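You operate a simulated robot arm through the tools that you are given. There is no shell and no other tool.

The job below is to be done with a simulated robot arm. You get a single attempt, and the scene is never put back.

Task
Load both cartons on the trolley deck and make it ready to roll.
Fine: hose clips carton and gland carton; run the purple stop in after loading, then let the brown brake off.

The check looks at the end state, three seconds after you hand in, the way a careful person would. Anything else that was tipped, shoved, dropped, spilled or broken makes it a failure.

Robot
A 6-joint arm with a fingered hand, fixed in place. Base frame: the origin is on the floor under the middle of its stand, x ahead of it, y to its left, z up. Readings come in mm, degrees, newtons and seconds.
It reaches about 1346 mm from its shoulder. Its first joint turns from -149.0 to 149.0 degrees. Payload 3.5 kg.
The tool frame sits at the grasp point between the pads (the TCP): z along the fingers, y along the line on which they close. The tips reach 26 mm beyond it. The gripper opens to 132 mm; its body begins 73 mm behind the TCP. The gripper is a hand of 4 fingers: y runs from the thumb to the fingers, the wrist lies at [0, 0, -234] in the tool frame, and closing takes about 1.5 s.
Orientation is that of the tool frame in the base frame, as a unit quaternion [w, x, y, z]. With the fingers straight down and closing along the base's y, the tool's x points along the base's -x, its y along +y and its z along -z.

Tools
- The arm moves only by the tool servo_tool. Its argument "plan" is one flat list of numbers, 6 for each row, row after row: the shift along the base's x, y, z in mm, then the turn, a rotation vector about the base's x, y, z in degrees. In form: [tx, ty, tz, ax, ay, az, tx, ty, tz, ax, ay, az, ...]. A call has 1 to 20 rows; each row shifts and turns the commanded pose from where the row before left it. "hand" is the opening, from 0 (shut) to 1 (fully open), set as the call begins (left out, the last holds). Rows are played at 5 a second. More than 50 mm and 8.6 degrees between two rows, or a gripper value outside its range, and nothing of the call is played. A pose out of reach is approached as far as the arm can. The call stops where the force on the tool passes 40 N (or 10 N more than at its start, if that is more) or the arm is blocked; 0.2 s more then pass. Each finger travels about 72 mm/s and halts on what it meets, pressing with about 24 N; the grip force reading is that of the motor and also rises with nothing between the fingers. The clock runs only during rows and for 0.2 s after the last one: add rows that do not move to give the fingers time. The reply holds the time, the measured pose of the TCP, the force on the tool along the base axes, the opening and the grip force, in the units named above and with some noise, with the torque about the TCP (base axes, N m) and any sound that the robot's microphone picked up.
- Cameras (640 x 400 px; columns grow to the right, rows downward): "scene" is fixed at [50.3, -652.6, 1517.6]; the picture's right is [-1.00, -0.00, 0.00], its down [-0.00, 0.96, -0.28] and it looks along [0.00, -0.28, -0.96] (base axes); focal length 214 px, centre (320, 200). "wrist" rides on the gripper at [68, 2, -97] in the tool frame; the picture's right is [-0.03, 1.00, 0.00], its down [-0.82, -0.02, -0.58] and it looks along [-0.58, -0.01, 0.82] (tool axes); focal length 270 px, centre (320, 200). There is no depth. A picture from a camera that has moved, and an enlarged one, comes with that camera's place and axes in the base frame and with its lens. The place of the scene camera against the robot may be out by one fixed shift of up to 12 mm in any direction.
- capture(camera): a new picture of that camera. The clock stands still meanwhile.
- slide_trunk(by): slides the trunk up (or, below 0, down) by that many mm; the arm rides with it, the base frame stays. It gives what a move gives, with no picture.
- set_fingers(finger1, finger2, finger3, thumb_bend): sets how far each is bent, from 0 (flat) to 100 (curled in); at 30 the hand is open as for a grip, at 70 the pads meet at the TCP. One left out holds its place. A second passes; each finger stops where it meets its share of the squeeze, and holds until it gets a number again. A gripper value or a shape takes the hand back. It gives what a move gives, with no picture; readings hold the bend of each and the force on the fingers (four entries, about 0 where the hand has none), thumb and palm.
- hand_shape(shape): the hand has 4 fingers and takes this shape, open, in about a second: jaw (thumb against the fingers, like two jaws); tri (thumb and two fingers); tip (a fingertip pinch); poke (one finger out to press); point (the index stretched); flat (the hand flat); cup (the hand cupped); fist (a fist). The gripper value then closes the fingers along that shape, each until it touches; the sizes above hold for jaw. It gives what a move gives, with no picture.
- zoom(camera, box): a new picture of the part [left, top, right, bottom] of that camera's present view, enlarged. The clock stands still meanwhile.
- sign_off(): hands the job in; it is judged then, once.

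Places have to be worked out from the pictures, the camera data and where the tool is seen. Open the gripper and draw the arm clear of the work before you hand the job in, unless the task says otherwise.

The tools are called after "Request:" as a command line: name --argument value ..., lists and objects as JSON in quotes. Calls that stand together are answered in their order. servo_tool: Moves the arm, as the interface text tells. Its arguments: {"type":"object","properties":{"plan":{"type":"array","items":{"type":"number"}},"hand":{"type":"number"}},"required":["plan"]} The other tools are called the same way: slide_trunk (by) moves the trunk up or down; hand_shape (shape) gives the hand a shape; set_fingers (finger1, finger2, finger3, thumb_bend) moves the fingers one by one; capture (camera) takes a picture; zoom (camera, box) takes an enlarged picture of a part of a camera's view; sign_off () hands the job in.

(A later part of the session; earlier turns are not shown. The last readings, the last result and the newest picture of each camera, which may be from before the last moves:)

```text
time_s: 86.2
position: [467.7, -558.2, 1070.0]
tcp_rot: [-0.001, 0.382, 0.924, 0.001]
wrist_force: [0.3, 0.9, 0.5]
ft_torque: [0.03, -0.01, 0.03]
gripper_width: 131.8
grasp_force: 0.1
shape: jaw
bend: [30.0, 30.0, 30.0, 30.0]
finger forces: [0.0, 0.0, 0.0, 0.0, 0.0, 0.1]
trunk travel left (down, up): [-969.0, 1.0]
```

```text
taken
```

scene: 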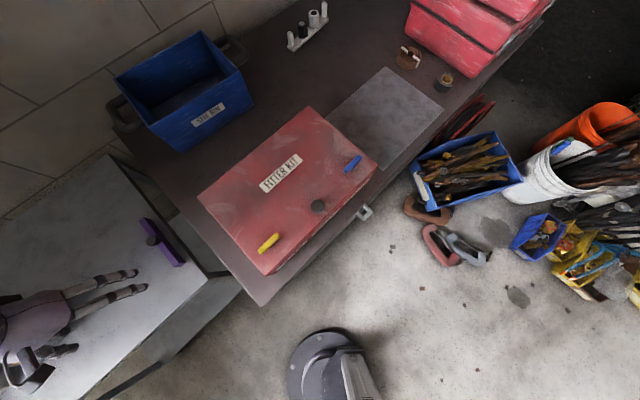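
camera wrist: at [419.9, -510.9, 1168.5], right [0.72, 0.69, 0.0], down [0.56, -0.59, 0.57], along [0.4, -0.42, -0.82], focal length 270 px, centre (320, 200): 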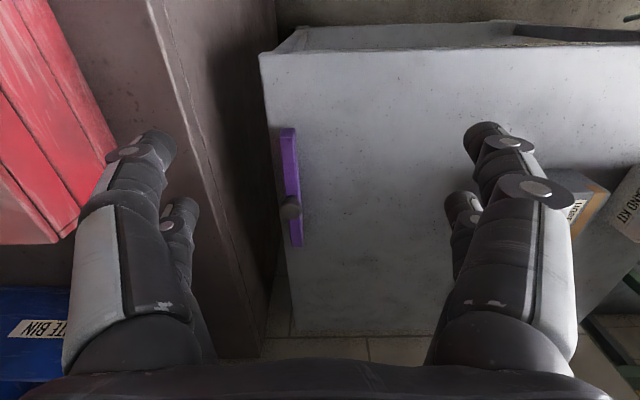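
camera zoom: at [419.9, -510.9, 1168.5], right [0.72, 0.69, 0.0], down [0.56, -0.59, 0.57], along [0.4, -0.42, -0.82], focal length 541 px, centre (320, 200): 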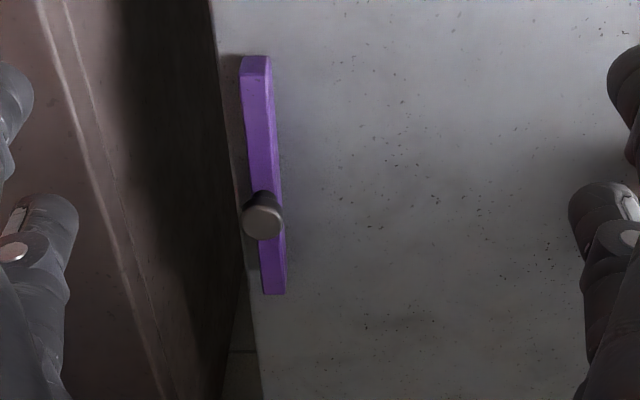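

I'll lower a bit for a closer look at the stop and knob from here.

Request:
slide_trunk --by -130

Request:
capture --camera "wrist"

Request:
zoom --camera "wrist" --box '[190, 150, 350, 310]'

Request:
zoom --camera "wrist" --box '[190, 0, 350, 150]'

```text
time_s: 87.8
position: [469.4, -558.7, 941.2]
tcp_rot: [-0.001, 0.383, 0.924, 0.001]
wrist_force: [0.2, -0.1, 0.2]
ft_torque: [-0.01, -0.04, 0.0]
gripper_width: 131.7
grasp_force: 0.0
shape: jaw
bend: [30.0, 30.0, 30.0, 30.0]
finger forces: [0.1, 0.0, 0.0, 0.0, 0.0, 0.0]
trunk travel left (down, up): [-839.0, 131.0]
```

```text
taken
camera wrist: at [420.4, -510.4, 1038.5], right [0.72, 0.69, 0.0], down [0.56, -0.59, 0.57], along [0.4, -0.42, -0.82], focal length 270 px, centre (320, 200)
```

wrist: 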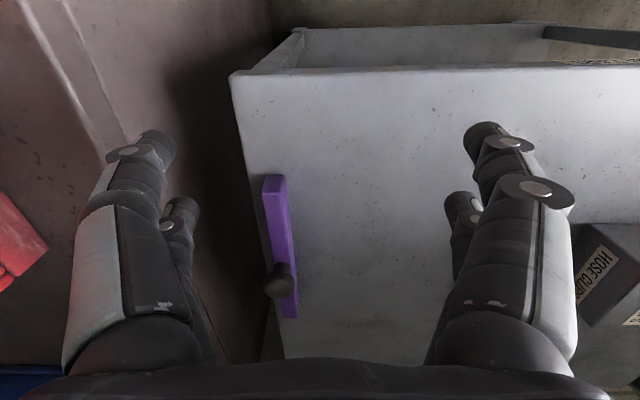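

```text
2.50 times, centred on (270, 230) of wrist
camera zoom: at [420.4, -510.4, 1038.5], right [0.72, 0.69, 0.0], down [0.56, -0.59, 0.57], along [0.4, -0.42, -0.82], focal length 676 px, centre (445, 125)
```

zoom: 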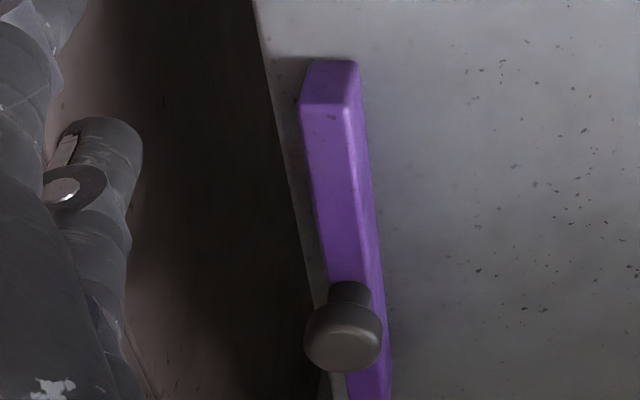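

```text
2.67 times, centred on (270, 75) of wrist
camera zoom: at [420.4, -510.4, 1038.5], right [0.72, 0.69, 0.0], down [0.56, -0.59, 0.57], along [0.4, -0.42, -0.82], focal length 721 px, centre (453, 533)
```

zoom: 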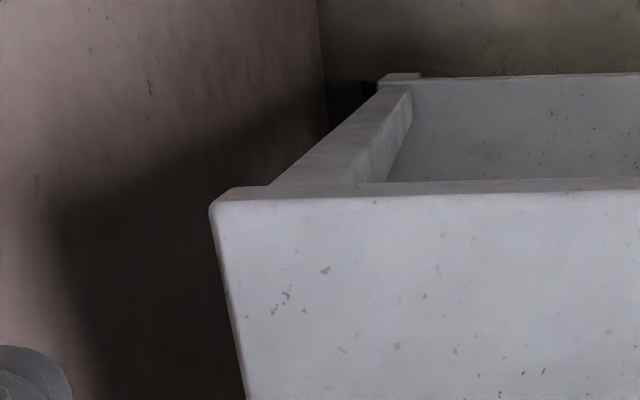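

No visible slot; the bar (≈18 mm wide, ≈27 mm high, with a ~33 mm mushroom knob) lies along the bench-side edge, so running "in" is most likely toward the deck's middle. I'll try the poke shape at a safe height to see where the fingertip sits.

Request:
slide_trunk --by 60

Request:
hand_shape --shape "poke"

Request:
capture --camera "wrist"

Request:
zoom --camera "scene" --box '[0, 220, 240, 400]'

```text
time_s: 88.8
position: [468.4, -557.6, 1000.1]
tcp_rot: [-0.002, 0.383, 0.924, 0.0]
wrist_force: [0.1, -0.1, -0.4]
ft_torque: [0.01, 0.01, 0.02]
gripper_width: 131.8
grasp_force: 0.0
shape: jaw
bend: [30.0, 30.0, 30.0, 30.0]
finger forces: [0.0, 0.0, 0.0, 0.1, 0.0, 0.1]
trunk travel left (down, up): [-899.0, 71.0]
```

```text
time_s: 89.7
position: [467.7, -559.1, 1001.0]
tcp_rot: [-0.001, 0.383, 0.924, 0.001]
wrist_force: [0.1, -0.3, 0.3]
ft_torque: [0.01, 0.0, 0.02]
gripper_width: 0.0
grasp_force: 0.0
shape: poke
bend: [100.0, 100.0, 100.0, 34.0]
finger forces: [0.0, 0.0, 0.0, 0.1, 0.0, 0.0]
trunk travel left (down, up): [-899.0, 71.0]
```

```text
taken
camera wrist: at [420.4, -510.4, 1098.5], right [0.72, 0.69, 0.0], down [0.56, -0.59, 0.57], along [0.4, -0.42, -0.82], focal length 270 px, centre (320, 200)
```

wrist: 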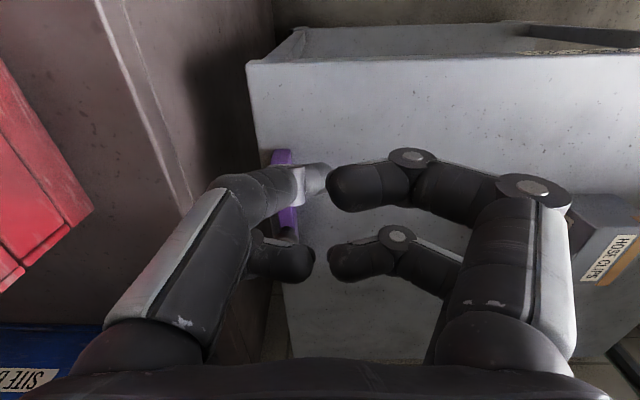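

```text
2.22 times, centred on (120, 310) of scene
camera zoom: at [50.3, -652.6, 1517.6], right [-1.0, 0.0, 0.0], down [0.0, 0.96, -0.28], along [0.0, -0.28, -0.96], focal length 477 px, centre (764, -44)
```

zoom: 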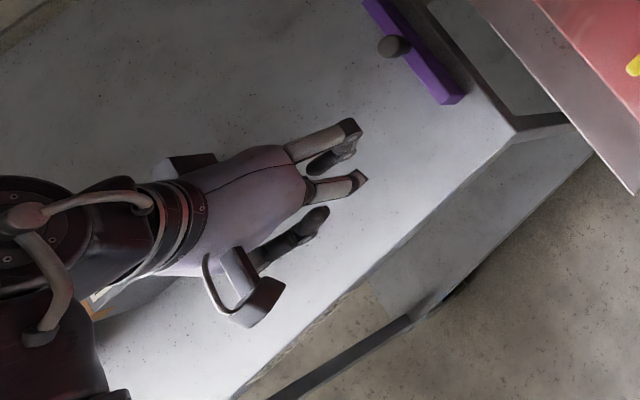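

The poke shape isn't a useful pointer here, so I'll go back to jaw, half-open, and grip the knob (top ≈861, centre ≈(552.5,-707.5)). Moving above it first.

Request:
hand_shape --shape "jaw"

Request:
servo_tool --plan '[21, -37.4, 0, 0, 0, 0, 21, -37.4, 0, 0, 0, 0, 21, -37.4, 0, 0, 0, 0, 21, -37.4, 0, 0, 0, 0, 0, 0, 0, 0, 0, 0, 0, 0, 0, 0, 0, 0]' --hand 0.5

Request:
capture --camera "wrist"

Request:
zoom --camera "scene" --box '[60, 160, 260, 320]'

```text
time_s: 90.6
position: [468.8, -559.8, 999.9]
tcp_rot: [-0.003, 0.383, 0.924, 0.001]
wrist_force: [0.4, 0.5, 0.5]
ft_torque: [0.02, -0.01, -0.02]
gripper_width: 131.9
grasp_force: 0.2
shape: jaw
bend: [30.0, 30.0, 30.0, 30.0]
finger forces: [0.0, 0.0, 0.0, 0.1, 0.0, 0.1]
trunk travel left (down, up): [-899.0, 71.0]
```

```text
time_s: 92.0
position: [553.5, -709.0, 1001.1]
tcp_rot: [-0.002, 0.383, 0.924, 0.001]
wrist_force: [0.3, 0.2, -0.4]
ft_torque: [-0.04, 0.0, 0.02]
gripper_width: 66.5
grasp_force: 0.0
shape: jaw
bend: [73.0, 73.0, 73.0, 70.0]
finger forces: [0.0, 0.0, 0.1, 0.0, 0.0, 0.1]
trunk travel left (down, up): [-899.0, 71.0]
```

```text
taken
camera wrist: at [505.7, -660.8, 1098.5], right [0.72, 0.69, 0.0], down [0.56, -0.59, 0.57], along [0.4, -0.42, -0.82], focal length 270 px, centre (320, 200)
```

wrist: 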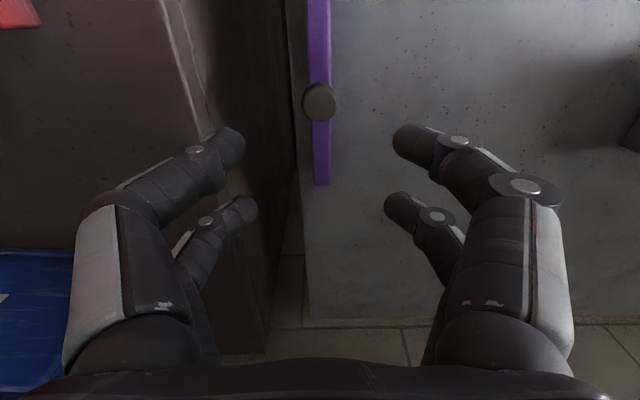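

```text
2.50 times, centred on (160, 240) of scene
camera zoom: at [50.3, -652.6, 1517.6], right [-1.0, 0.0, 0.0], down [0.0, 0.96, -0.28], along [0.0, -0.28, -0.96], focal length 536 px, centre (720, 100)
```

zoom: 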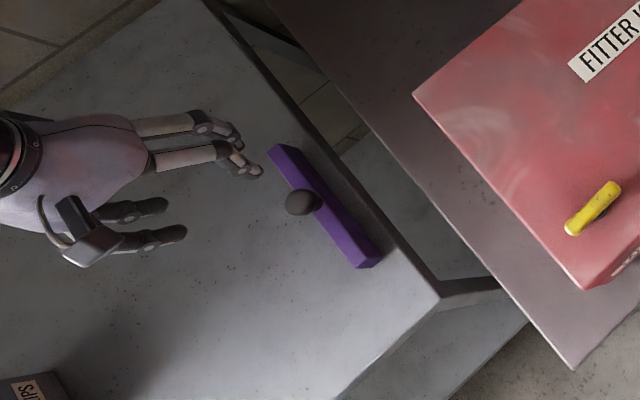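

The knob is centred under the half-open fingers. Lowering in two stages to knob height.

Request:
slide_trunk --by -115

Request:
capture --camera "wrist"

Request:
zoom --camera "scene" --box '[60, 160, 260, 320]'

```text
time_s: 93.5
position: [552.4, -709.7, 887.2]
tcp_rot: [-0.002, 0.383, 0.924, 0.002]
wrist_force: [-0.4, 0.0, 0.0]
ft_torque: [-0.04, 0.01, -0.01]
gripper_width: 66.7
grasp_force: 0.0
shape: jaw
bend: [73.0, 73.0, 73.0, 70.0]
finger forces: [0.0, 0.1, 0.0, 0.0, 0.1, 0.0]
trunk travel left (down, up): [-784.0, 186.0]
```

```text
taken
camera wrist: at [505.7, -660.8, 983.6], right [0.72, 0.69, 0.0], down [0.56, -0.59, 0.57], along [0.4, -0.42, -0.82], focal length 270 px, centre (320, 200)
```

wrist: 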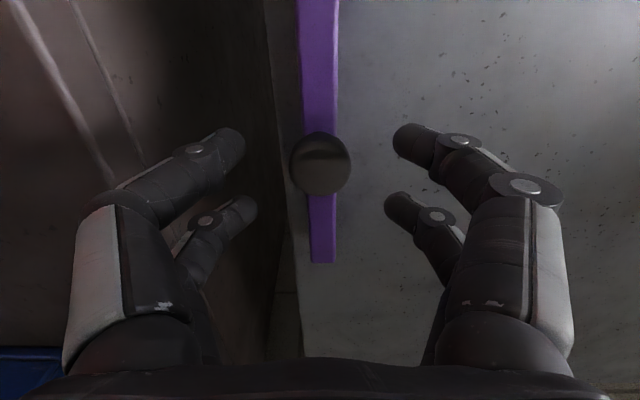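

```text
2.50 times, centred on (160, 240) of scene
camera zoom: at [50.3, -652.6, 1517.6], right [-1.0, 0.0, 0.0], down [0.0, 0.96, -0.28], along [0.0, -0.28, -0.96], focal length 536 px, centre (720, 100)
```

zoom: 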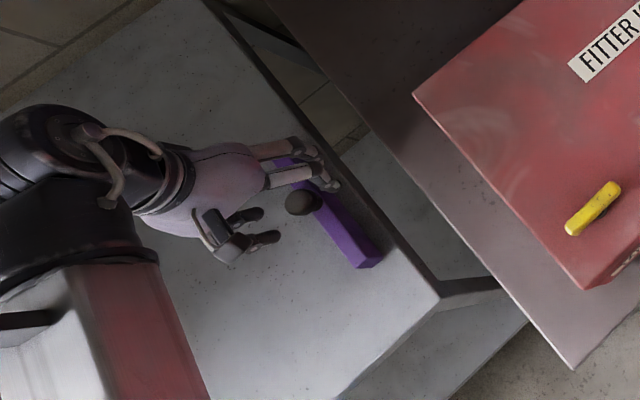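

Knob top re-measured at ≈857. Lowering 31 mm so the finger pads/tips flank the knob, then closing on it.

Request:
slide_trunk --by -31

Request:
servo_tool --plan '[0, 0, 0, 0, 0, 0, 0, 0, 0, 0, 0, 0, 0, 0, 0, 0, 0, 0, 0, 0, 0, 0, 0, 0, 0, 0, 0, 0, 0, 0, 0, 0, 0, 0, 0, 0, 0, 0, 0, 0, 0, 0]' --hand 0.15

Request:
capture --camera "wrist"

```text
time_s: 94.2
position: [553.7, -710.0, 854.5]
tcp_rot: [-0.002, 0.383, 0.924, 0.001]
wrist_force: [-0.2, 0.4, -0.8]
ft_torque: [0.01, -0.01, -0.03]
gripper_width: 66.4
grasp_force: 0.0
shape: jaw
bend: [73.0, 73.0, 73.0, 70.0]
finger forces: [0.1, 0.0, 0.0, 0.0, 0.0, 0.1]
trunk travel left (down, up): [-753.0, 217.0]
```

```text
time_s: 95.8
position: [553.1, -709.4, 854.9]
tcp_rot: [-0.002, 0.382, 0.924, 0.0]
wrist_force: [-0.1, -0.4, 0.3]
ft_torque: [0.03, -0.01, 0.0]
gripper_width: 20.1
grasp_force: 0.0
shape: jaw
bend: [73.0, 73.0, 73.0, 70.0]
finger forces: [0.0, 0.0, 0.0, 0.0, 0.0, 0.0]
trunk travel left (down, up): [-753.0, 217.0]
```

```text
taken
camera wrist: at [505.7, -660.8, 952.5], right [0.72, 0.69, 0.0], down [0.56, -0.59, 0.57], along [0.4, -0.42, -0.82], focal length 270 px, centre (320, 200)
```

wrist: 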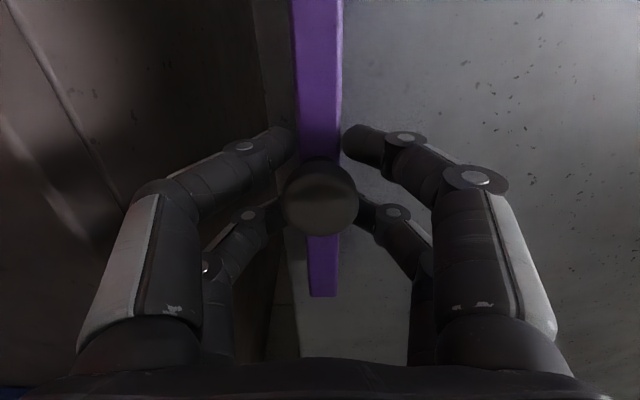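

The four fingertips cage the knob without force so far. I'll close fully to seat on it.

Request:
servo_tool --plan '[0, 0, 0, 0, 0, 0, 0, 0, 0, 0, 0, 0, 0, 0, 0, 0, 0, 0, 0, 0, 0, 0, 0, 0, 0, 0, 0, 0, 0, 0]' --hand 0

Request:
capture --camera "wrist"

Request:
zoom --camera "scene" --box '[60, 160, 260, 320]'

```text
time_s: 97.0
position: [554.5, -709.0, 854.5]
tcp_rot: [-0.002, 0.382, 0.924, 0.001]
wrist_force: [-0.9, 1.5, -4.9]
ft_torque: [0.01, 0.05, 0.01]
gripper_width: 13.8
grasp_force: 24.1
shape: jaw
bend: [72.0, 72.0, 72.0, 70.0]
finger forces: [21.3, 21.3, 21.0, 0.0, 21.5, 0.0]
trunk travel left (down, up): [-753.0, 217.0]
```

```text
taken
camera wrist: at [505.7, -660.9, 952.2], right [0.72, 0.69, 0.0], down [0.56, -0.59, 0.57], along [0.4, -0.42, -0.82], focal length 270 px, centre (320, 200)
```

wrist: 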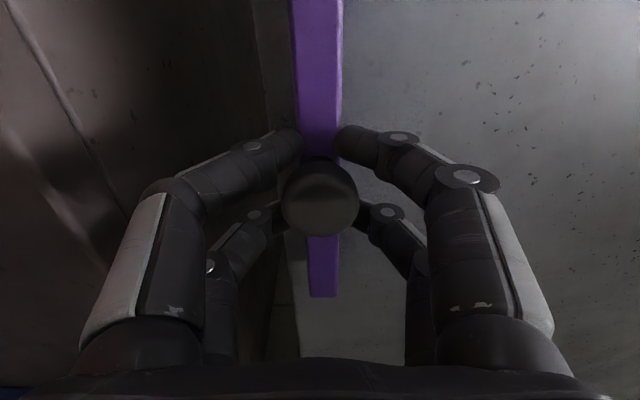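

```text
2.50 times, centred on (160, 240) of scene
camera zoom: at [50.3, -652.6, 1517.6], right [-1.0, 0.0, 0.0], down [0.0, 0.96, -0.28], along [0.0, -0.28, -0.96], focal length 536 px, centre (720, 100)
```

zoom: 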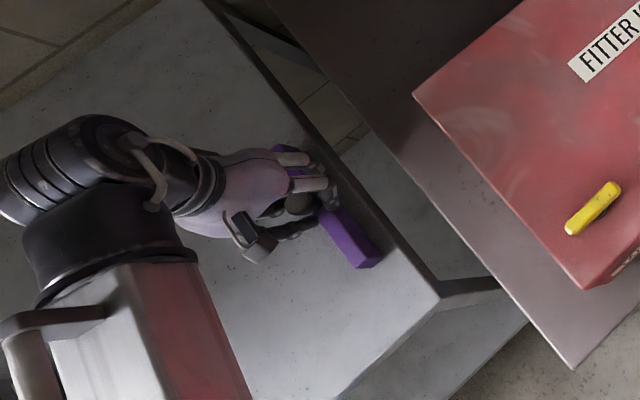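

Knob is held. I'll test gently: 10 mm toward the deck's interior (+x,+y), watching the force.

Request:
servo_tool --plan '[1, 1, 0, 0, 0, 0, 1, 1, 0, 0, 0, 0, 1, 1, 0, 0, 0, 0, 1, 1, 0, 0, 0, 0, 1, 1, 0, 0, 0, 0]'

Request:
capture --camera "wrist"

```text
time_s: 98.2
position: [558.5, -705.1, 855.0]
tcp_rot: [-0.002, 0.382, 0.924, 0.0]
wrist_force: [-1.1, -2.7, -4.0]
ft_torque: [-0.03, 0.05, -0.03]
gripper_width: 13.9
grasp_force: 23.7
shape: jaw
bend: [72.0, 72.0, 72.0, 70.0]
finger forces: [21.3, 21.1, 22.3, 0.0, 22.8, 0.0]
trunk travel left (down, up): [-753.0, 217.0]
```

```text
taken
camera wrist: at [510.6, -655.8, 952.1], right [0.72, 0.69, 0.0], down [0.56, -0.59, 0.57], along [0.4, -0.42, -0.82], focal length 270 px, centre (320, 200)
```

wrist: 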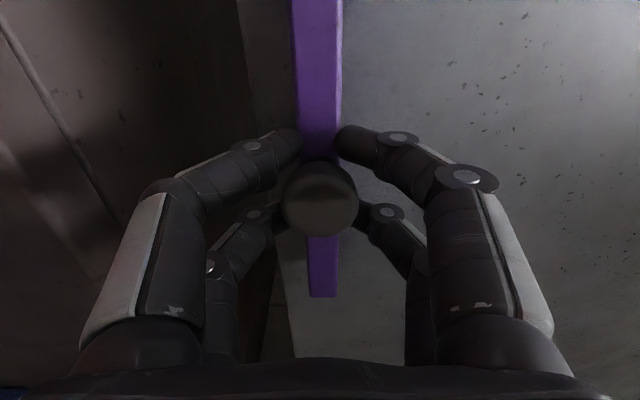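

The stop slides with only ~3 N, along +e as guessed. Continuing to run it in, in small steps, watching for its end of travel.

Request:
servo_tool --plan '[3, 3, 0, 0, 0, 0, 3, 3, 0, 0, 0, 0, 3, 3, 0, 0, 0, 0, 3, 3, 0, 0, 0, 0, 3, 3, 0, 0, 0, 0, 3, 3, 0, 0, 0, 0, 3, 3, 0, 0, 0, 0, 3, 3, 0, 0, 0, 0, 3, 3, 0, 0, 0, 0, 3, 3, 0, 0, 0, 0]'

Request:
capture --camera "wrist"

```text
time_s: 100.4
position: [588.5, -674.1, 854.1]
tcp_rot: [-0.001, 0.381, 0.924, 0.001]
wrist_force: [-4.2, 0.2, -6.0]
ft_torque: [-0.01, 0.1, 0.0]
gripper_width: 14.0
grasp_force: 23.4
shape: jaw
bend: [72.0, 72.0, 72.0, 70.0]
finger forces: [21.2, 21.1, 22.3, 0.0, 22.7, 0.0]
trunk travel left (down, up): [-753.0, 217.0]
```

```text
taken
camera wrist: at [540.8, -625.9, 952.2], right [0.72, 0.69, 0.0], down [0.56, -0.59, 0.57], along [0.4, -0.42, -0.82], focal length 270 px, centre (320, 200)
```

wrist: 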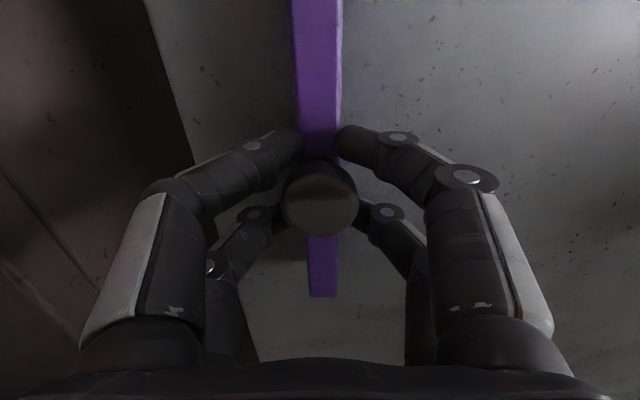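

Travel ≈49 mm so far with low force. Continuing.

Request:
servo_tool --plan '[3, 3, 0, 0, 0, 0, 3, 3, 0, 0, 0, 0, 3, 3, 0, 0, 0, 0, 3, 3, 0, 0, 0, 0, 3, 3, 0, 0, 0, 0, 3, 3, 0, 0, 0, 0, 3, 3, 0, 0, 0, 0, 3, 3, 0, 0, 0, 0, 3, 3, 0, 0, 0, 0, 3, 3, 0, 0, 0, 0]'

Request:
capture --camera "wrist"

```text
time_s: 102.6
position: [617.4, -644.9, 854.2]
tcp_rot: [-0.002, 0.382, 0.924, 0.001]
wrist_force: [-1.9, -2.0, -5.0]
ft_torque: [-0.04, 0.05, 0.04]
gripper_width: 14.0
grasp_force: 23.7
shape: jaw
bend: [72.0, 72.0, 72.0, 70.0]
finger forces: [21.3, 21.3, 22.2, 0.0, 22.9, 0.0]
trunk travel left (down, up): [-753.0, 217.0]
```

```text
taken
camera wrist: at [570.4, -596.1, 952.1], right [0.72, 0.69, 0.0], down [0.56, -0.59, 0.57], along [0.4, -0.42, -0.82], focal length 270 px, centre (320, 200)
```

wrist: 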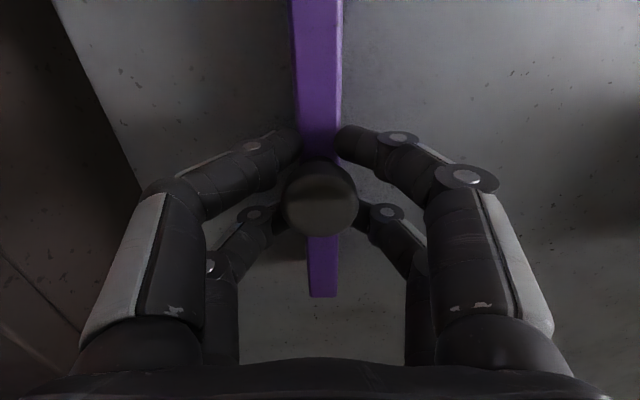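

≈91 mm of travel and still free. Continuing in steps.

Request:
servo_tool --plan '[3, 3, 0, 0, 0, 0, 3, 3, 0, 0, 0, 0, 3, 3, 0, 0, 0, 0, 3, 3, 0, 0, 0, 0, 3, 3, 0, 0, 0, 0, 3, 3, 0, 0, 0, 0, 3, 3, 0, 0, 0, 0, 3, 3, 0, 0, 0, 0, 3, 3, 0, 0, 0, 0, 3, 3, 0, 0, 0, 0]'

Request:
capture --camera "wrist"

Request:
capture --camera "scene"

```text
time_s: 104.8
position: [644.3, -619.0, 855.2]
tcp_rot: [-0.003, 0.384, 0.923, -0.004]
wrist_force: [-22.5, -29.2, 2.9]
ft_torque: [-0.65, 0.73, 0.11]
gripper_width: 15.8
grasp_force: 24.0
shape: jaw
bend: [72.0, 72.0, 72.0, 70.0]
finger forces: [12.5, 12.6, 31.1, 0.1, 34.7, 0.1]
trunk travel left (down, up): [-753.0, 217.0]
```

```text
taken
camera wrist: at [596.5, -569.7, 952.5], right [0.73, 0.69, -0.01], down [0.57, -0.59, 0.58], along [0.39, -0.42, -0.82], focal length 270 px, centre (320, 200)
```

wrist: 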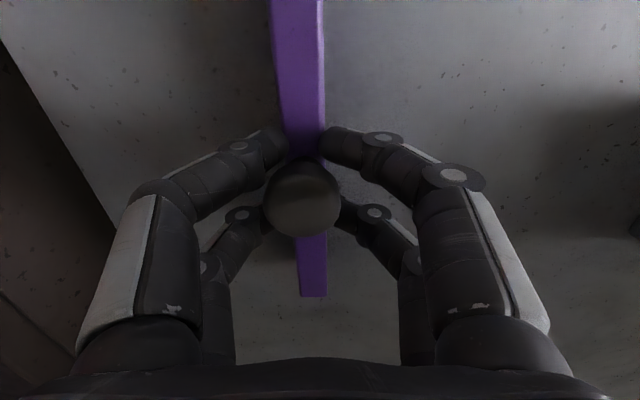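

```text
taken
```

scene: 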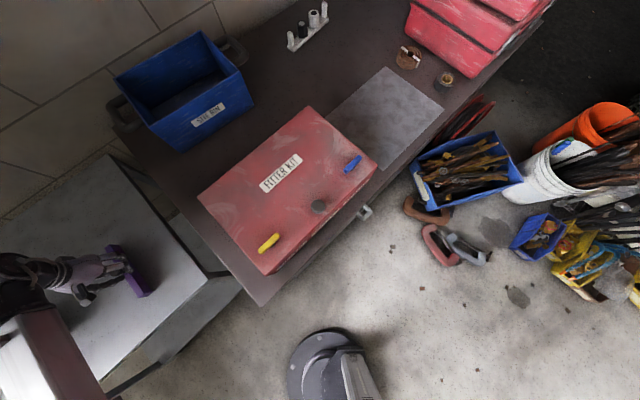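

Force rose to ~37 N: the stop has reached its end of travel (~120 mm in), and the trolley hasn't shifted. I'll ease off 3 mm and open the fingers.

Request:
servo_tool --plan '[-1, -1, 0, 0, 0, 0, -1, -1, 0, 0, 0, 0, -1, -1, 0, 0, 0, 0]'

Request:
servo_tool --plan '[0, 0, 0, 0, 0, 0, 0, 0, 0, 0, 0, 0, 0, 0, 0, 0, 0, 0, 0, 0, 0, 0, 0, 0, 0, 0, 0, 0, 0, 0]' --hand 0.5

Request:
capture --camera "wrist"

```text
time_s: 105.6
position: [643.7, -618.2, 854.2]
tcp_rot: [-0.003, 0.383, 0.924, -0.002]
wrist_force: [-16.9, -23.7, 8.0]
ft_torque: [-0.56, 0.55, 0.08]
gripper_width: 16.0
grasp_force: 24.1
shape: jaw
bend: [72.0, 72.0, 71.0, 70.0]
finger forces: [14.3, 14.2, 29.6, 0.1, 32.9, 0.0]
trunk travel left (down, up): [-753.0, 217.0]
```

```text
time_s: 106.8
position: [646.8, -616.9, 854.8]
tcp_rot: [-0.001, 0.383, 0.924, 0.001]
wrist_force: [-1.0, -0.6, 0.0]
ft_torque: [0.02, 0.03, 0.02]
gripper_width: 65.3
grasp_force: 0.0
shape: jaw
bend: [73.0, 73.0, 73.0, 70.0]
finger forces: [0.1, 0.0, 0.0, 0.1, 0.0, 0.1]
trunk travel left (down, up): [-753.0, 217.0]
```

```text
taken
camera wrist: at [598.2, -567.9, 952.5], right [0.72, 0.69, 0.0], down [0.56, -0.59, 0.57], along [0.4, -0.42, -0.82], focal length 270 px, centre (320, 200)
```

wrist: 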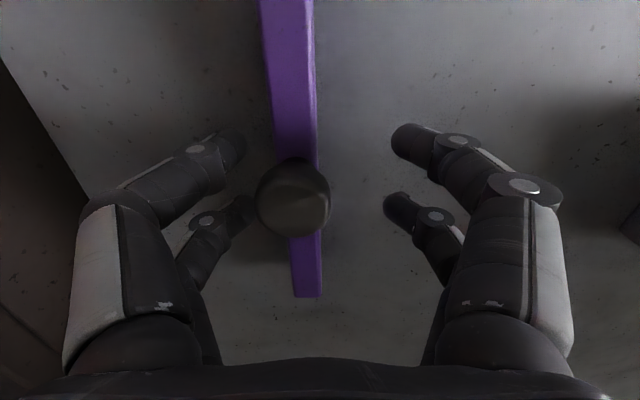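

The stop remains in place and the knob is free, ~12 mm off-centre in the hand. I'll recentre the hand and raise clear.

Request:
servo_tool --plan '[-4, -4, 0, 0, 0, 0, -4, -4, 0, 0, 0, 0, 0, 0, 0, 0, 0, 0]'

Request:
slide_trunk --by 215

Request:
capture --camera "wrist"

Request:
capture --camera "scene"

```text
time_s: 107.6
position: [638.3, -625.7, 854.7]
tcp_rot: [-0.002, 0.382, 0.924, 0.001]
wrist_force: [0.4, 0.2, 0.3]
ft_torque: [-0.02, -0.01, 0.02]
gripper_width: 65.4
grasp_force: 0.0
shape: jaw
bend: [73.0, 73.0, 73.0, 70.0]
finger forces: [0.0, 0.0, 0.0, 0.0, 0.0, 0.0]
trunk travel left (down, up): [-753.0, 217.0]
```

```text
time_s: 109.9
position: [638.0, -624.7, 1069.0]
tcp_rot: [-0.002, 0.383, 0.924, 0.0]
wrist_force: [-0.7, 0.1, -0.2]
ft_torque: [0.01, -0.01, 0.01]
gripper_width: 65.3
grasp_force: 0.0
shape: jaw
bend: [73.0, 73.0, 73.0, 70.0]
finger forces: [0.1, 0.0, 0.0, 0.0, 0.0, 0.0]
trunk travel left (down, up): [-968.0, 2.0]
```

```text
taken
camera wrist: at [589.4, -576.7, 1167.4], right [0.72, 0.69, 0.0], down [0.56, -0.59, 0.57], along [0.4, -0.42, -0.82], focal length 270 px, centre (320, 200)
```

wrist: 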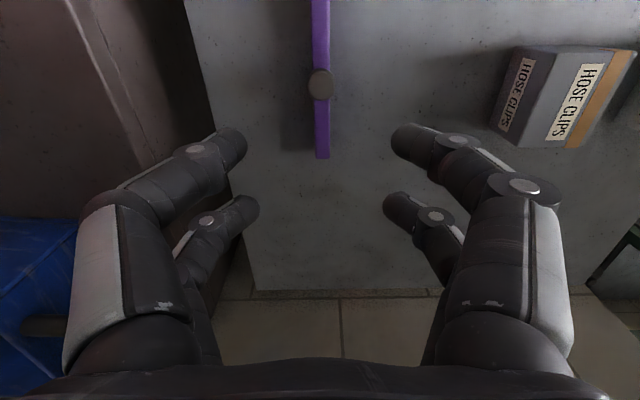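

```text
taken
```

scene: 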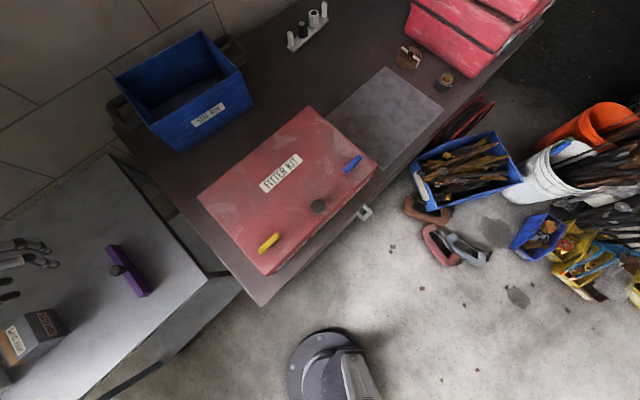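

The stop is fully in (~118 mm travel) and stays put; cartons undisturbed. Next, the brake: I'll move to outside the front edge facing the lever, open hand, tilt, and then lower for a close inspection.

Request:
servo_tool --plan '[2.1, 48.2, 0, 0, 0, 0, 2.1, 48.2, 0, 0, 0, 0, 2.1, 48.2, 0, 0, 0, 0, 2.1, 48.2, 0, 0, 0, 0, 2.1, 48.2, 0, 0, 0, 0, 2.1, 48.2, 0, 0, 0, 0, 2.1, 48.2, 0, 0, 0, 0, 2.1, 48.2, 0, 0, 0, 0, 2.1, 48.2, 0, 0, 0, 0, 2.1, 48.2, 0, 0, 0, 0, 2.1, 48.2, 0, 0, 0, 0, 2.1, 48.2, 0, 0, 0, 0, 2.1, 48.2, 0, 0, 0, 0, 2.1, 48.2, 0, 0, 0, 0]'

Request:
servo_tool --plan '[20.7, -20.7, 0, -5.3, -5.3, 0, 20.7, -20.7, 0, -5.3, -5.3, 0, 20.7, -20.7, 0, -5.3, -5.3, 0, 20.7, -20.7, 0, -5.3, -5.3, 0]'

Request:
capture --camera "wrist"

Request:
capture --camera "scene"

```text
time_s: 112.9
position: [664.7, 50.5, 1069.6]
tcp_rot: [-0.002, 0.382, 0.924, 0.001]
wrist_force: [0.0, -0.2, 0.1]
ft_torque: [-0.02, -0.01, 0.0]
gripper_width: 65.7
grasp_force: 0.0
shape: jaw
bend: [73.0, 73.0, 73.0, 70.0]
finger forces: [0.0, 0.1, 0.0, 0.1, 0.0, 0.1]
trunk travel left (down, up): [-968.0, 2.0]
```

```text
time_s: 113.9
position: [750.1, -33.7, 1100.5]
tcp_rot: [0.238, 0.369, 0.893, -0.098]
wrist_force: [0.4, -0.2, -0.5]
ft_torque: [0.02, 0.0, -0.01]
gripper_width: 65.8
grasp_force: 0.0
shape: jaw
bend: [73.0, 73.0, 73.0, 70.0]
finger forces: [0.0, 0.0, 0.0, 0.0, 0.0, 0.0]
out of reach, approached as far as the arm can: row 2, 3, 4
trunk travel left (down, up): [-968.0, 2.0]
```

```text
taken
camera wrist: at [674.4, 42.5, 1151.3], right [0.72, 0.69, 0.01], down [0.28, -0.31, 0.91], along [0.63, -0.65, -0.42], focal length 270 px, centre (320, 200)
```

wrist: 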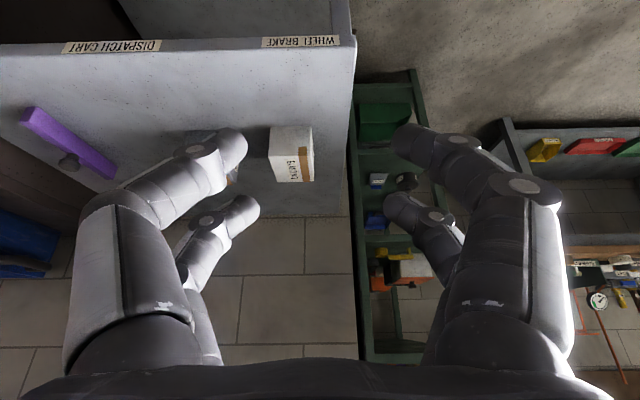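

```text
taken
```

scene: 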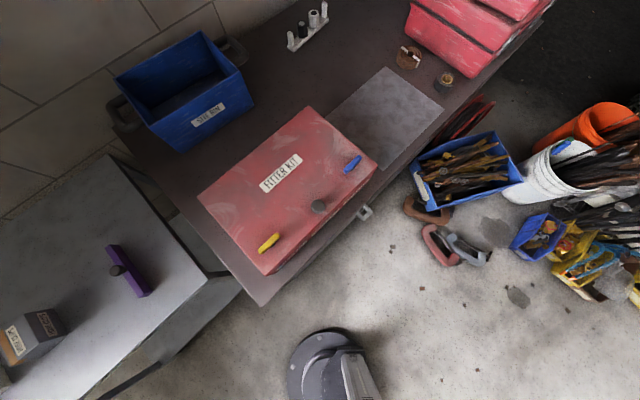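

Clear of the trolley. Lowering the trunk 430 mm for the brake close-up.

Request:
slide_trunk --by -430

Request:
capture --camera "wrist"

Request:
zoom --camera "wrist" --box '[230, 80, 430, 240]'

```text
refused: -430 is not a number from -400 to 400
```

```text
taken
camera wrist: at [674.4, 42.5, 1151.3], right [0.72, 0.69, 0.01], down [0.28, -0.31, 0.91], along [0.63, -0.65, -0.42], focal length 270 px, centre (320, 200)
```

wrist: 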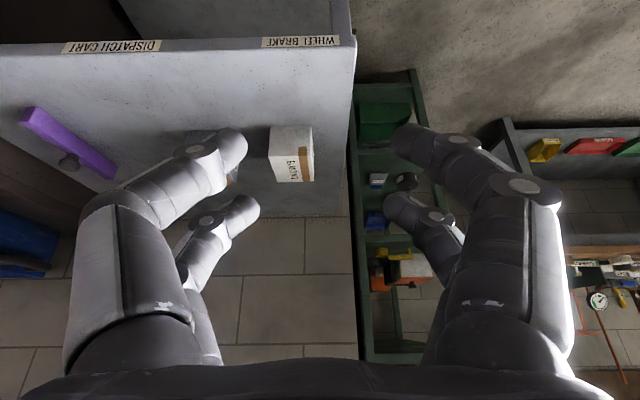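

```text
2.50 times, centred on (330, 160) of wrist
camera zoom: at [674.4, 42.5, 1151.3], right [0.72, 0.69, 0.01], down [0.28, -0.31, 0.91], along [0.63, -0.65, -0.42], focal length 676 px, centre (295, 300)
```

zoom: 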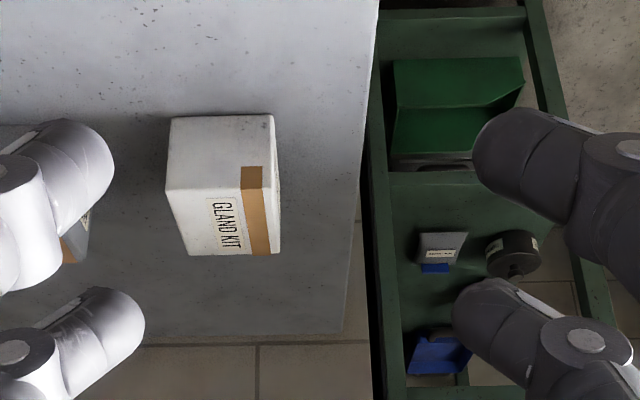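

The trunk step is limited to 400; I'll lower in two steps.

Request:
slide_trunk --by -350

Request:
slide_trunk --by -80

Request:
capture --camera "wrist"

Request:
zoom --camera "wrist" --box '[230, 60, 430, 240]'

```text
time_s: 117.3
position: [749.4, -33.1, 751.3]
tcp_rot: [0.238, 0.37, 0.893, -0.099]
wrist_force: [0.3, -0.8, 0.6]
ft_torque: [-0.03, 0.01, 0.0]
gripper_width: 65.6
grasp_force: 0.0
shape: jaw
bend: [73.0, 73.0, 73.0, 70.0]
finger forces: [0.0, 0.0, 0.0, 0.0, 0.0, 0.0]
trunk travel left (down, up): [-618.0, 352.0]
```

```text
time_s: 118.5
position: [752.2, -33.6, 670.7]
tcp_rot: [0.238, 0.37, 0.893, -0.098]
wrist_force: [0.4, 0.5, 0.4]
ft_torque: [0.01, 0.0, 0.01]
gripper_width: 65.6
grasp_force: 0.0
shape: jaw
bend: [73.0, 73.0, 73.0, 70.0]
finger forces: [0.0, 0.1, 0.1, 0.0, 0.0, 0.0]
trunk travel left (down, up): [-538.0, 432.0]
```

```text
taken
camera wrist: at [674.0, 42.6, 721.4], right [0.72, 0.69, 0.01], down [0.28, -0.31, 0.91], along [0.63, -0.65, -0.42], focal length 270 px, centre (320, 200)
```

wrist: 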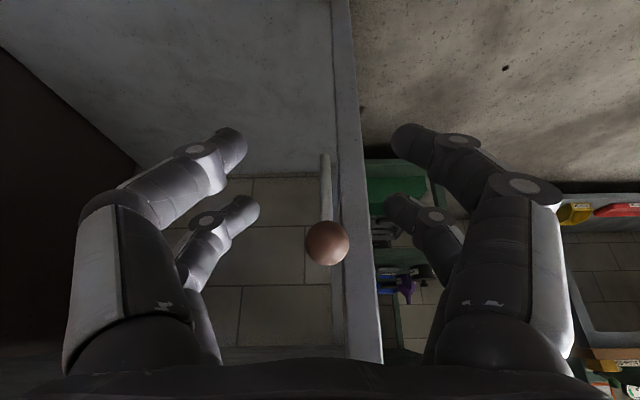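

```text
2.22 times, centred on (330, 150) of wrist
camera zoom: at [674.0, 42.6, 721.4], right [0.72, 0.69, 0.01], down [0.28, -0.31, 0.91], along [0.63, -0.65, -0.42], focal length 601 px, centre (298, 311)
```

zoom: 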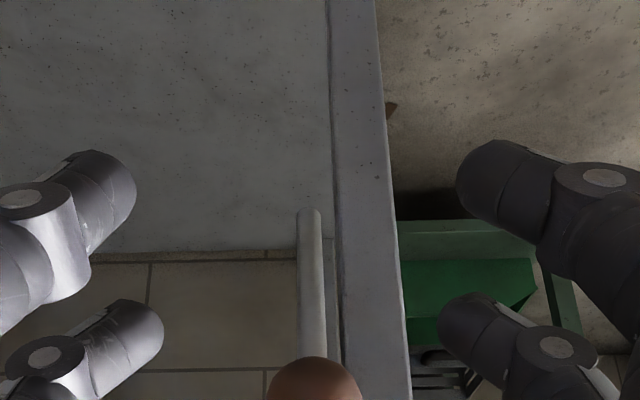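

The lever ball is at about (s=651, 57 mm out, z=662), in front of/next to the post. I'll align the TCP height with the ball, then approach it with half-open fingers straddling it.

Request:
slide_trunk --by -8

Request:
servo_tool --plan '[9, -9, 0, 0, 0, 0, 9, -9, 0, 0, 0, 0, 9, -9, 0, 0, 0, 0, 9, -9, 0, 0, 0, 0, 9, -9, 0, 0, 0, 0]'

Request:
capture --camera "wrist"

```text
time_s: 119.1
position: [750.2, -33.5, 662.2]
tcp_rot: [0.238, 0.37, 0.893, -0.099]
wrist_force: [-0.2, 0.9, 0.1]
ft_torque: [-0.04, 0.03, 0.04]
gripper_width: 65.6
grasp_force: 0.1
shape: jaw
bend: [73.0, 73.0, 73.0, 70.0]
finger forces: [0.0, 0.1, 0.0, 0.1, 0.0, 0.1]
trunk travel left (down, up): [-530.0, 440.0]
```

```text
time_s: 120.3
position: [795.2, -77.6, 663.7]
tcp_rot: [0.238, 0.37, 0.892, -0.099]
wrist_force: [0.7, 0.0, -0.1]
ft_torque: [0.0, 0.06, 0.0]
gripper_width: 65.3
grasp_force: 0.1
shape: jaw
bend: [73.0, 73.0, 73.0, 70.0]
finger forces: [0.0, 0.0, 0.0, 0.0, 0.0, 0.1]
trunk travel left (down, up): [-530.0, 440.0]
```

```text
taken
camera wrist: at [718.8, -1.7, 713.4], right [0.72, 0.69, 0.01], down [0.28, -0.31, 0.91], along [0.63, -0.65, -0.42], focal length 270 px, centre (320, 200)
```

wrist: 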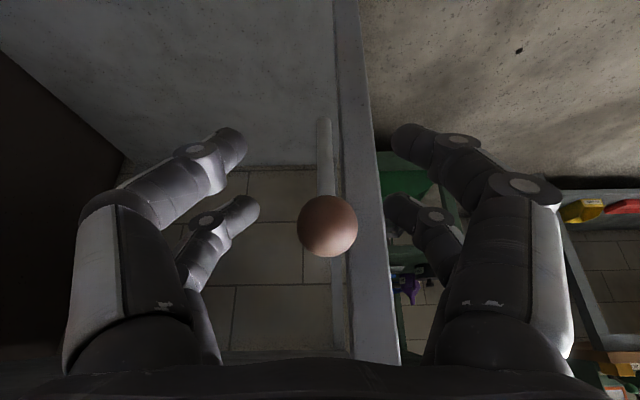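

Aligned; ball centred in the hand's view. Advancing the last ~32 mm slowly.

Request:
servo_tool --plan '[3.8, -3.8, 0, 0, 0, 0, 3.8, -3.8, 0, 0, 0, 0, 3.8, -3.8, 0, 0, 0, 0, 3.8, -3.8, 0, 0, 0, 0, 3.8, -3.8, 0, 0, 0, 0, 3.8, -3.8, 0, 0, 0, 0]'

Request:
capture --camera "wrist"

```text
time_s: 121.7
position: [816.9, -102.6, 662.3]
tcp_rot: [0.237, 0.37, 0.893, -0.099]
wrist_force: [0.9, 0.6, 0.2]
ft_torque: [0.03, 0.02, -0.01]
gripper_width: 65.5
grasp_force: 0.0
shape: jaw
bend: [73.0, 73.0, 73.0, 70.0]
finger forces: [0.0, 0.1, 0.0, 0.0, 0.1, 0.0]
trunk travel left (down, up): [-530.0, 440.0]
```

```text
taken
camera wrist: at [742.1, -25.5, 713.3], right [0.72, 0.69, 0.01], down [0.28, -0.31, 0.91], along [0.63, -0.65, -0.42], focal length 270 px, centre (320, 200)
```

wrist: 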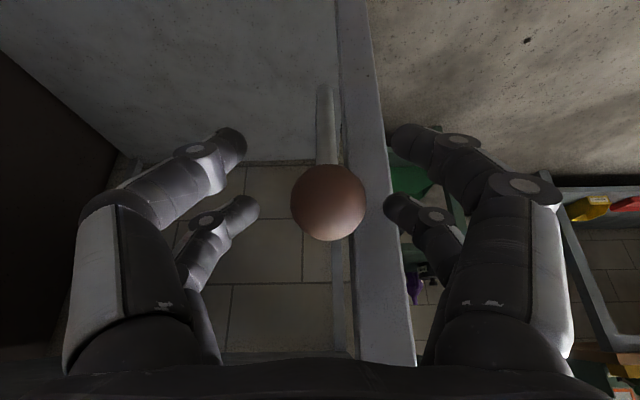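

The ball is centred within the finger cage (≈4 mm off the TCP). Closing the fingers on it.

Request:
servo_tool --plan '[0, 0, 0, 0, 0, 0, 0, 0, 0, 0, 0, 0, 0, 0, 0, 0, 0, 0, 0, 0, 0, 0, 0, 0, 0, 0, 0, 0, 0, 0, 0, 0, 0, 0, 0, 0]' --hand 0

Request:
capture --camera "wrist"

```text
time_s: 123.1
position: [818.9, -102.1, 661.3]
tcp_rot: [0.237, 0.369, 0.893, -0.098]
wrist_force: [0.9, -2.1, -12.9]
ft_torque: [0.1, 0.2, 0.03]
gripper_width: 0.1
grasp_force: 24.1
shape: jaw
bend: [61.0, 73.0, 72.0, 70.0]
finger forces: [0.1, 13.2, 13.3, 0.0, 0.0, 0.0]
trunk travel left (down, up): [-530.0, 440.0]
```

```text
taken
camera wrist: at [742.6, -25.5, 712.4], right [0.72, 0.69, 0.01], down [0.28, -0.31, 0.91], along [0.63, -0.65, -0.42], focal length 270 px, centre (320, 200)
```

wrist: 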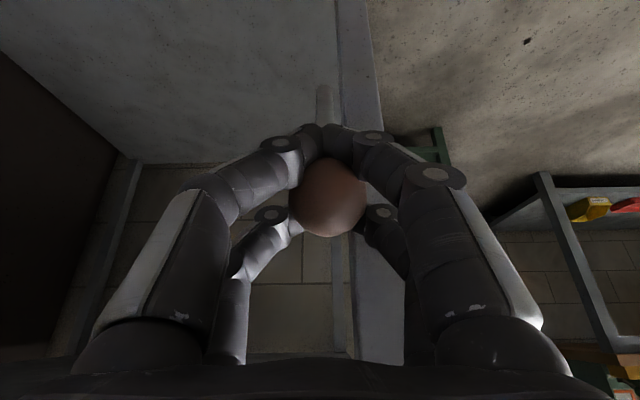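

The ball is caged (near fingertips met, far pair touching the ball). I'll gently test pulling the lever outward (toward −x,+y) by 8 mm and watch the force.

Request:
servo_tool --plan '[-1.4, 1.4, 0, 0, 0, 0, -1.4, 1.4, 0, 0, 0, 0, -1.4, 1.4, 0, 0, 0, 0, -1.4, 1.4, 0, 0, 0, 0]'

Request:
capture --camera "wrist"

```text
time_s: 124.1
position: [814.4, -96.4, 659.7]
tcp_rot: [0.235, 0.37, 0.893, -0.099]
wrist_force: [5.4, -15.7, -31.4]
ft_torque: [-0.24, 0.05, -0.09]
gripper_width: 0.0
grasp_force: 24.2
shape: jaw
bend: [59.0, 73.0, 71.0, 70.0]
finger forces: [0.0, 16.6, 17.6, 0.0, 0.0, 0.0]
trunk travel left (down, up): [-530.0, 440.0]
```

```text
taken
camera wrist: at [738.2, -19.9, 711.1], right [0.72, 0.69, 0.01], down [0.29, -0.31, 0.91], along [0.63, -0.65, -0.42], focal length 270 px, centre (320, 200)
```

wrist: 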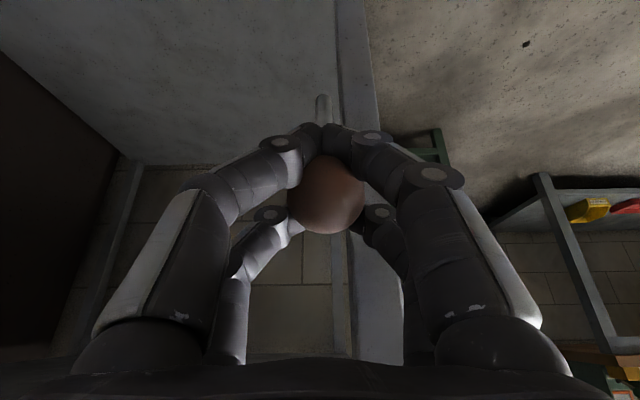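

The ball followed the hand outward; resolving the forces, the tangential resistance is only ~3 N (the rest is the arc's vertical constraint). So the lever swings outward-down. I'll relieve the height by 2 mm, loosen the cage slightly for play, and check.

Request:
slide_trunk --by -2.5

Request:
servo_tool --plan '[0, 0, 0, 0, 0, 0, 0, 0, 0, 0, 0, 0, 0, 0, 0, 0, 0, 0]' --hand 0.2

Request:
capture --camera "wrist"

```text
time_s: 124.6
position: [813.0, -95.1, 658.2]
tcp_rot: [0.237, 0.369, 0.893, -0.099]
wrist_force: [2.4, -11.3, -19.0]
ft_torque: [-0.18, 0.03, -0.04]
gripper_width: 0.0
grasp_force: 24.5
shape: jaw
bend: [59.0, 74.0, 72.0, 70.0]
finger forces: [0.1, 14.6, 14.7, 0.0, 0.0, 0.0]
trunk travel left (down, up): [-528.0, 442.0]
```

```text
time_s: 125.4
position: [813.0, -94.8, 660.4]
tcp_rot: [0.238, 0.37, 0.893, -0.099]
wrist_force: [1.1, 0.1, -0.3]
ft_torque: [0.02, -0.01, -0.02]
gripper_width: 26.1
grasp_force: 0.2
shape: jaw
bend: [73.0, 73.0, 73.0, 70.0]
finger forces: [0.0, 0.0, 0.1, 0.0, 0.0, 0.0]
trunk travel left (down, up): [-528.0, 442.0]
```

```text
taken
camera wrist: at [736.6, -18.4, 710.9], right [0.72, 0.69, 0.01], down [0.28, -0.31, 0.91], along [0.63, -0.65, -0.42], focal length 270 px, centre (320, 200)
```

wrist: 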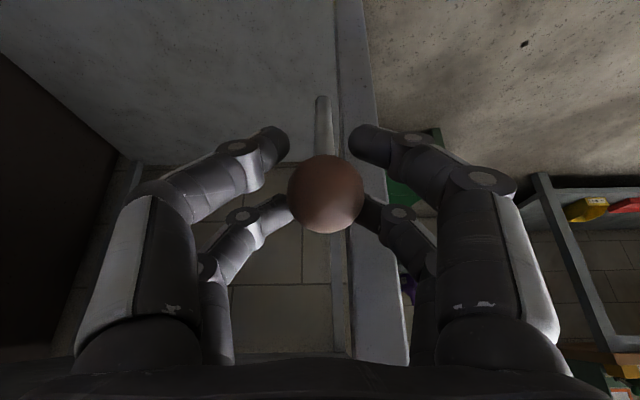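

The lever holds its new angle (~23°) with no spring-back. I'll walk it outward along its arc in small paired steps (trunk down, arm out).

Request:
slide_trunk --by -4.5

Request:
servo_tool --plan '[-2.4, 2.4, 0, 0, 0, 0, -2.4, 2.4, 0, 0, 0, 0]'

Request:
slide_trunk --by -3.6

Request:
servo_tool --plan '[-2.3, 2.3, 0, 0, 0, 0, -2.3, 2.3, 0, 0, 0, 0]'

Request:
capture --camera "wrist"

```text
time_s: 125.9
position: [813.1, -95.1, 655.6]
tcp_rot: [0.237, 0.37, 0.893, -0.098]
wrist_force: [-0.9, 0.7, -0.6]
ft_torque: [-0.05, -0.03, 0.03]
gripper_width: 26.1
grasp_force: 0.0
shape: jaw
bend: [73.0, 73.0, 73.0, 70.0]
finger forces: [0.0, 0.0, 0.0, 0.1, 0.0, 0.0]
trunk travel left (down, up): [-523.0, 447.0]
```

```text
time_s: 126.5
position: [806.2, -90.7, 655.7]
tcp_rot: [0.238, 0.37, 0.893, -0.099]
wrist_force: [1.0, -0.7, -0.4]
ft_torque: [-0.01, -0.01, -0.02]
gripper_width: 25.8
grasp_force: 0.1
shape: jaw
bend: [73.0, 73.0, 73.0, 70.0]
finger forces: [0.0, 0.8, 0.0, 0.1, 0.0, 0.1]
trunk travel left (down, up): [-523.0, 447.0]
```

```text
time_s: 127.1
position: [805.8, -89.5, 652.5]
tcp_rot: [0.237, 0.37, 0.893, -0.098]
wrist_force: [0.1, 0.1, 0.2]
ft_torque: [0.02, 0.0, 0.02]
gripper_width: 26.4
grasp_force: 0.1
shape: jaw
bend: [73.0, 73.0, 73.0, 70.0]
finger forces: [0.1, 0.0, 0.0, 0.0, 0.0, 0.0]
trunk travel left (down, up): [-520.0, 450.0]
```

```text
time_s: 127.7
position: [801.9, -86.0, 652.3]
tcp_rot: [0.237, 0.37, 0.893, -0.098]
wrist_force: [1.7, -0.4, -1.3]
ft_torque: [-0.02, 0.01, -0.03]
gripper_width: 26.2
grasp_force: 0.1
shape: jaw
bend: [73.0, 72.0, 73.0, 70.0]
finger forces: [0.0, 1.4, 0.0, 0.0, 0.1, 0.0]
trunk travel left (down, up): [-520.0, 450.0]
```

```text
taken
camera wrist: at [726.1, -9.6, 702.6], right [0.72, 0.69, 0.01], down [0.28, -0.31, 0.91], along [0.63, -0.65, -0.42], focal length 270 px, centre (320, 200)
```

wrist: 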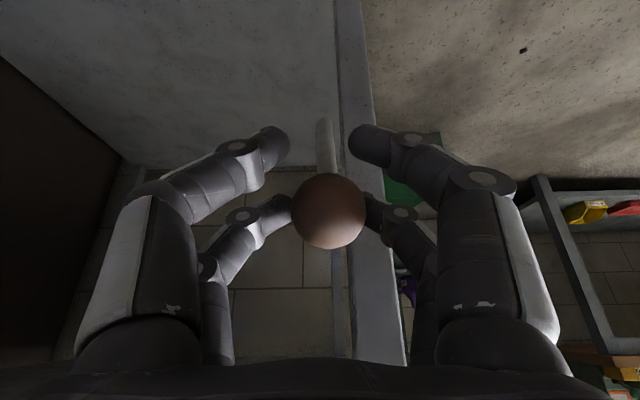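

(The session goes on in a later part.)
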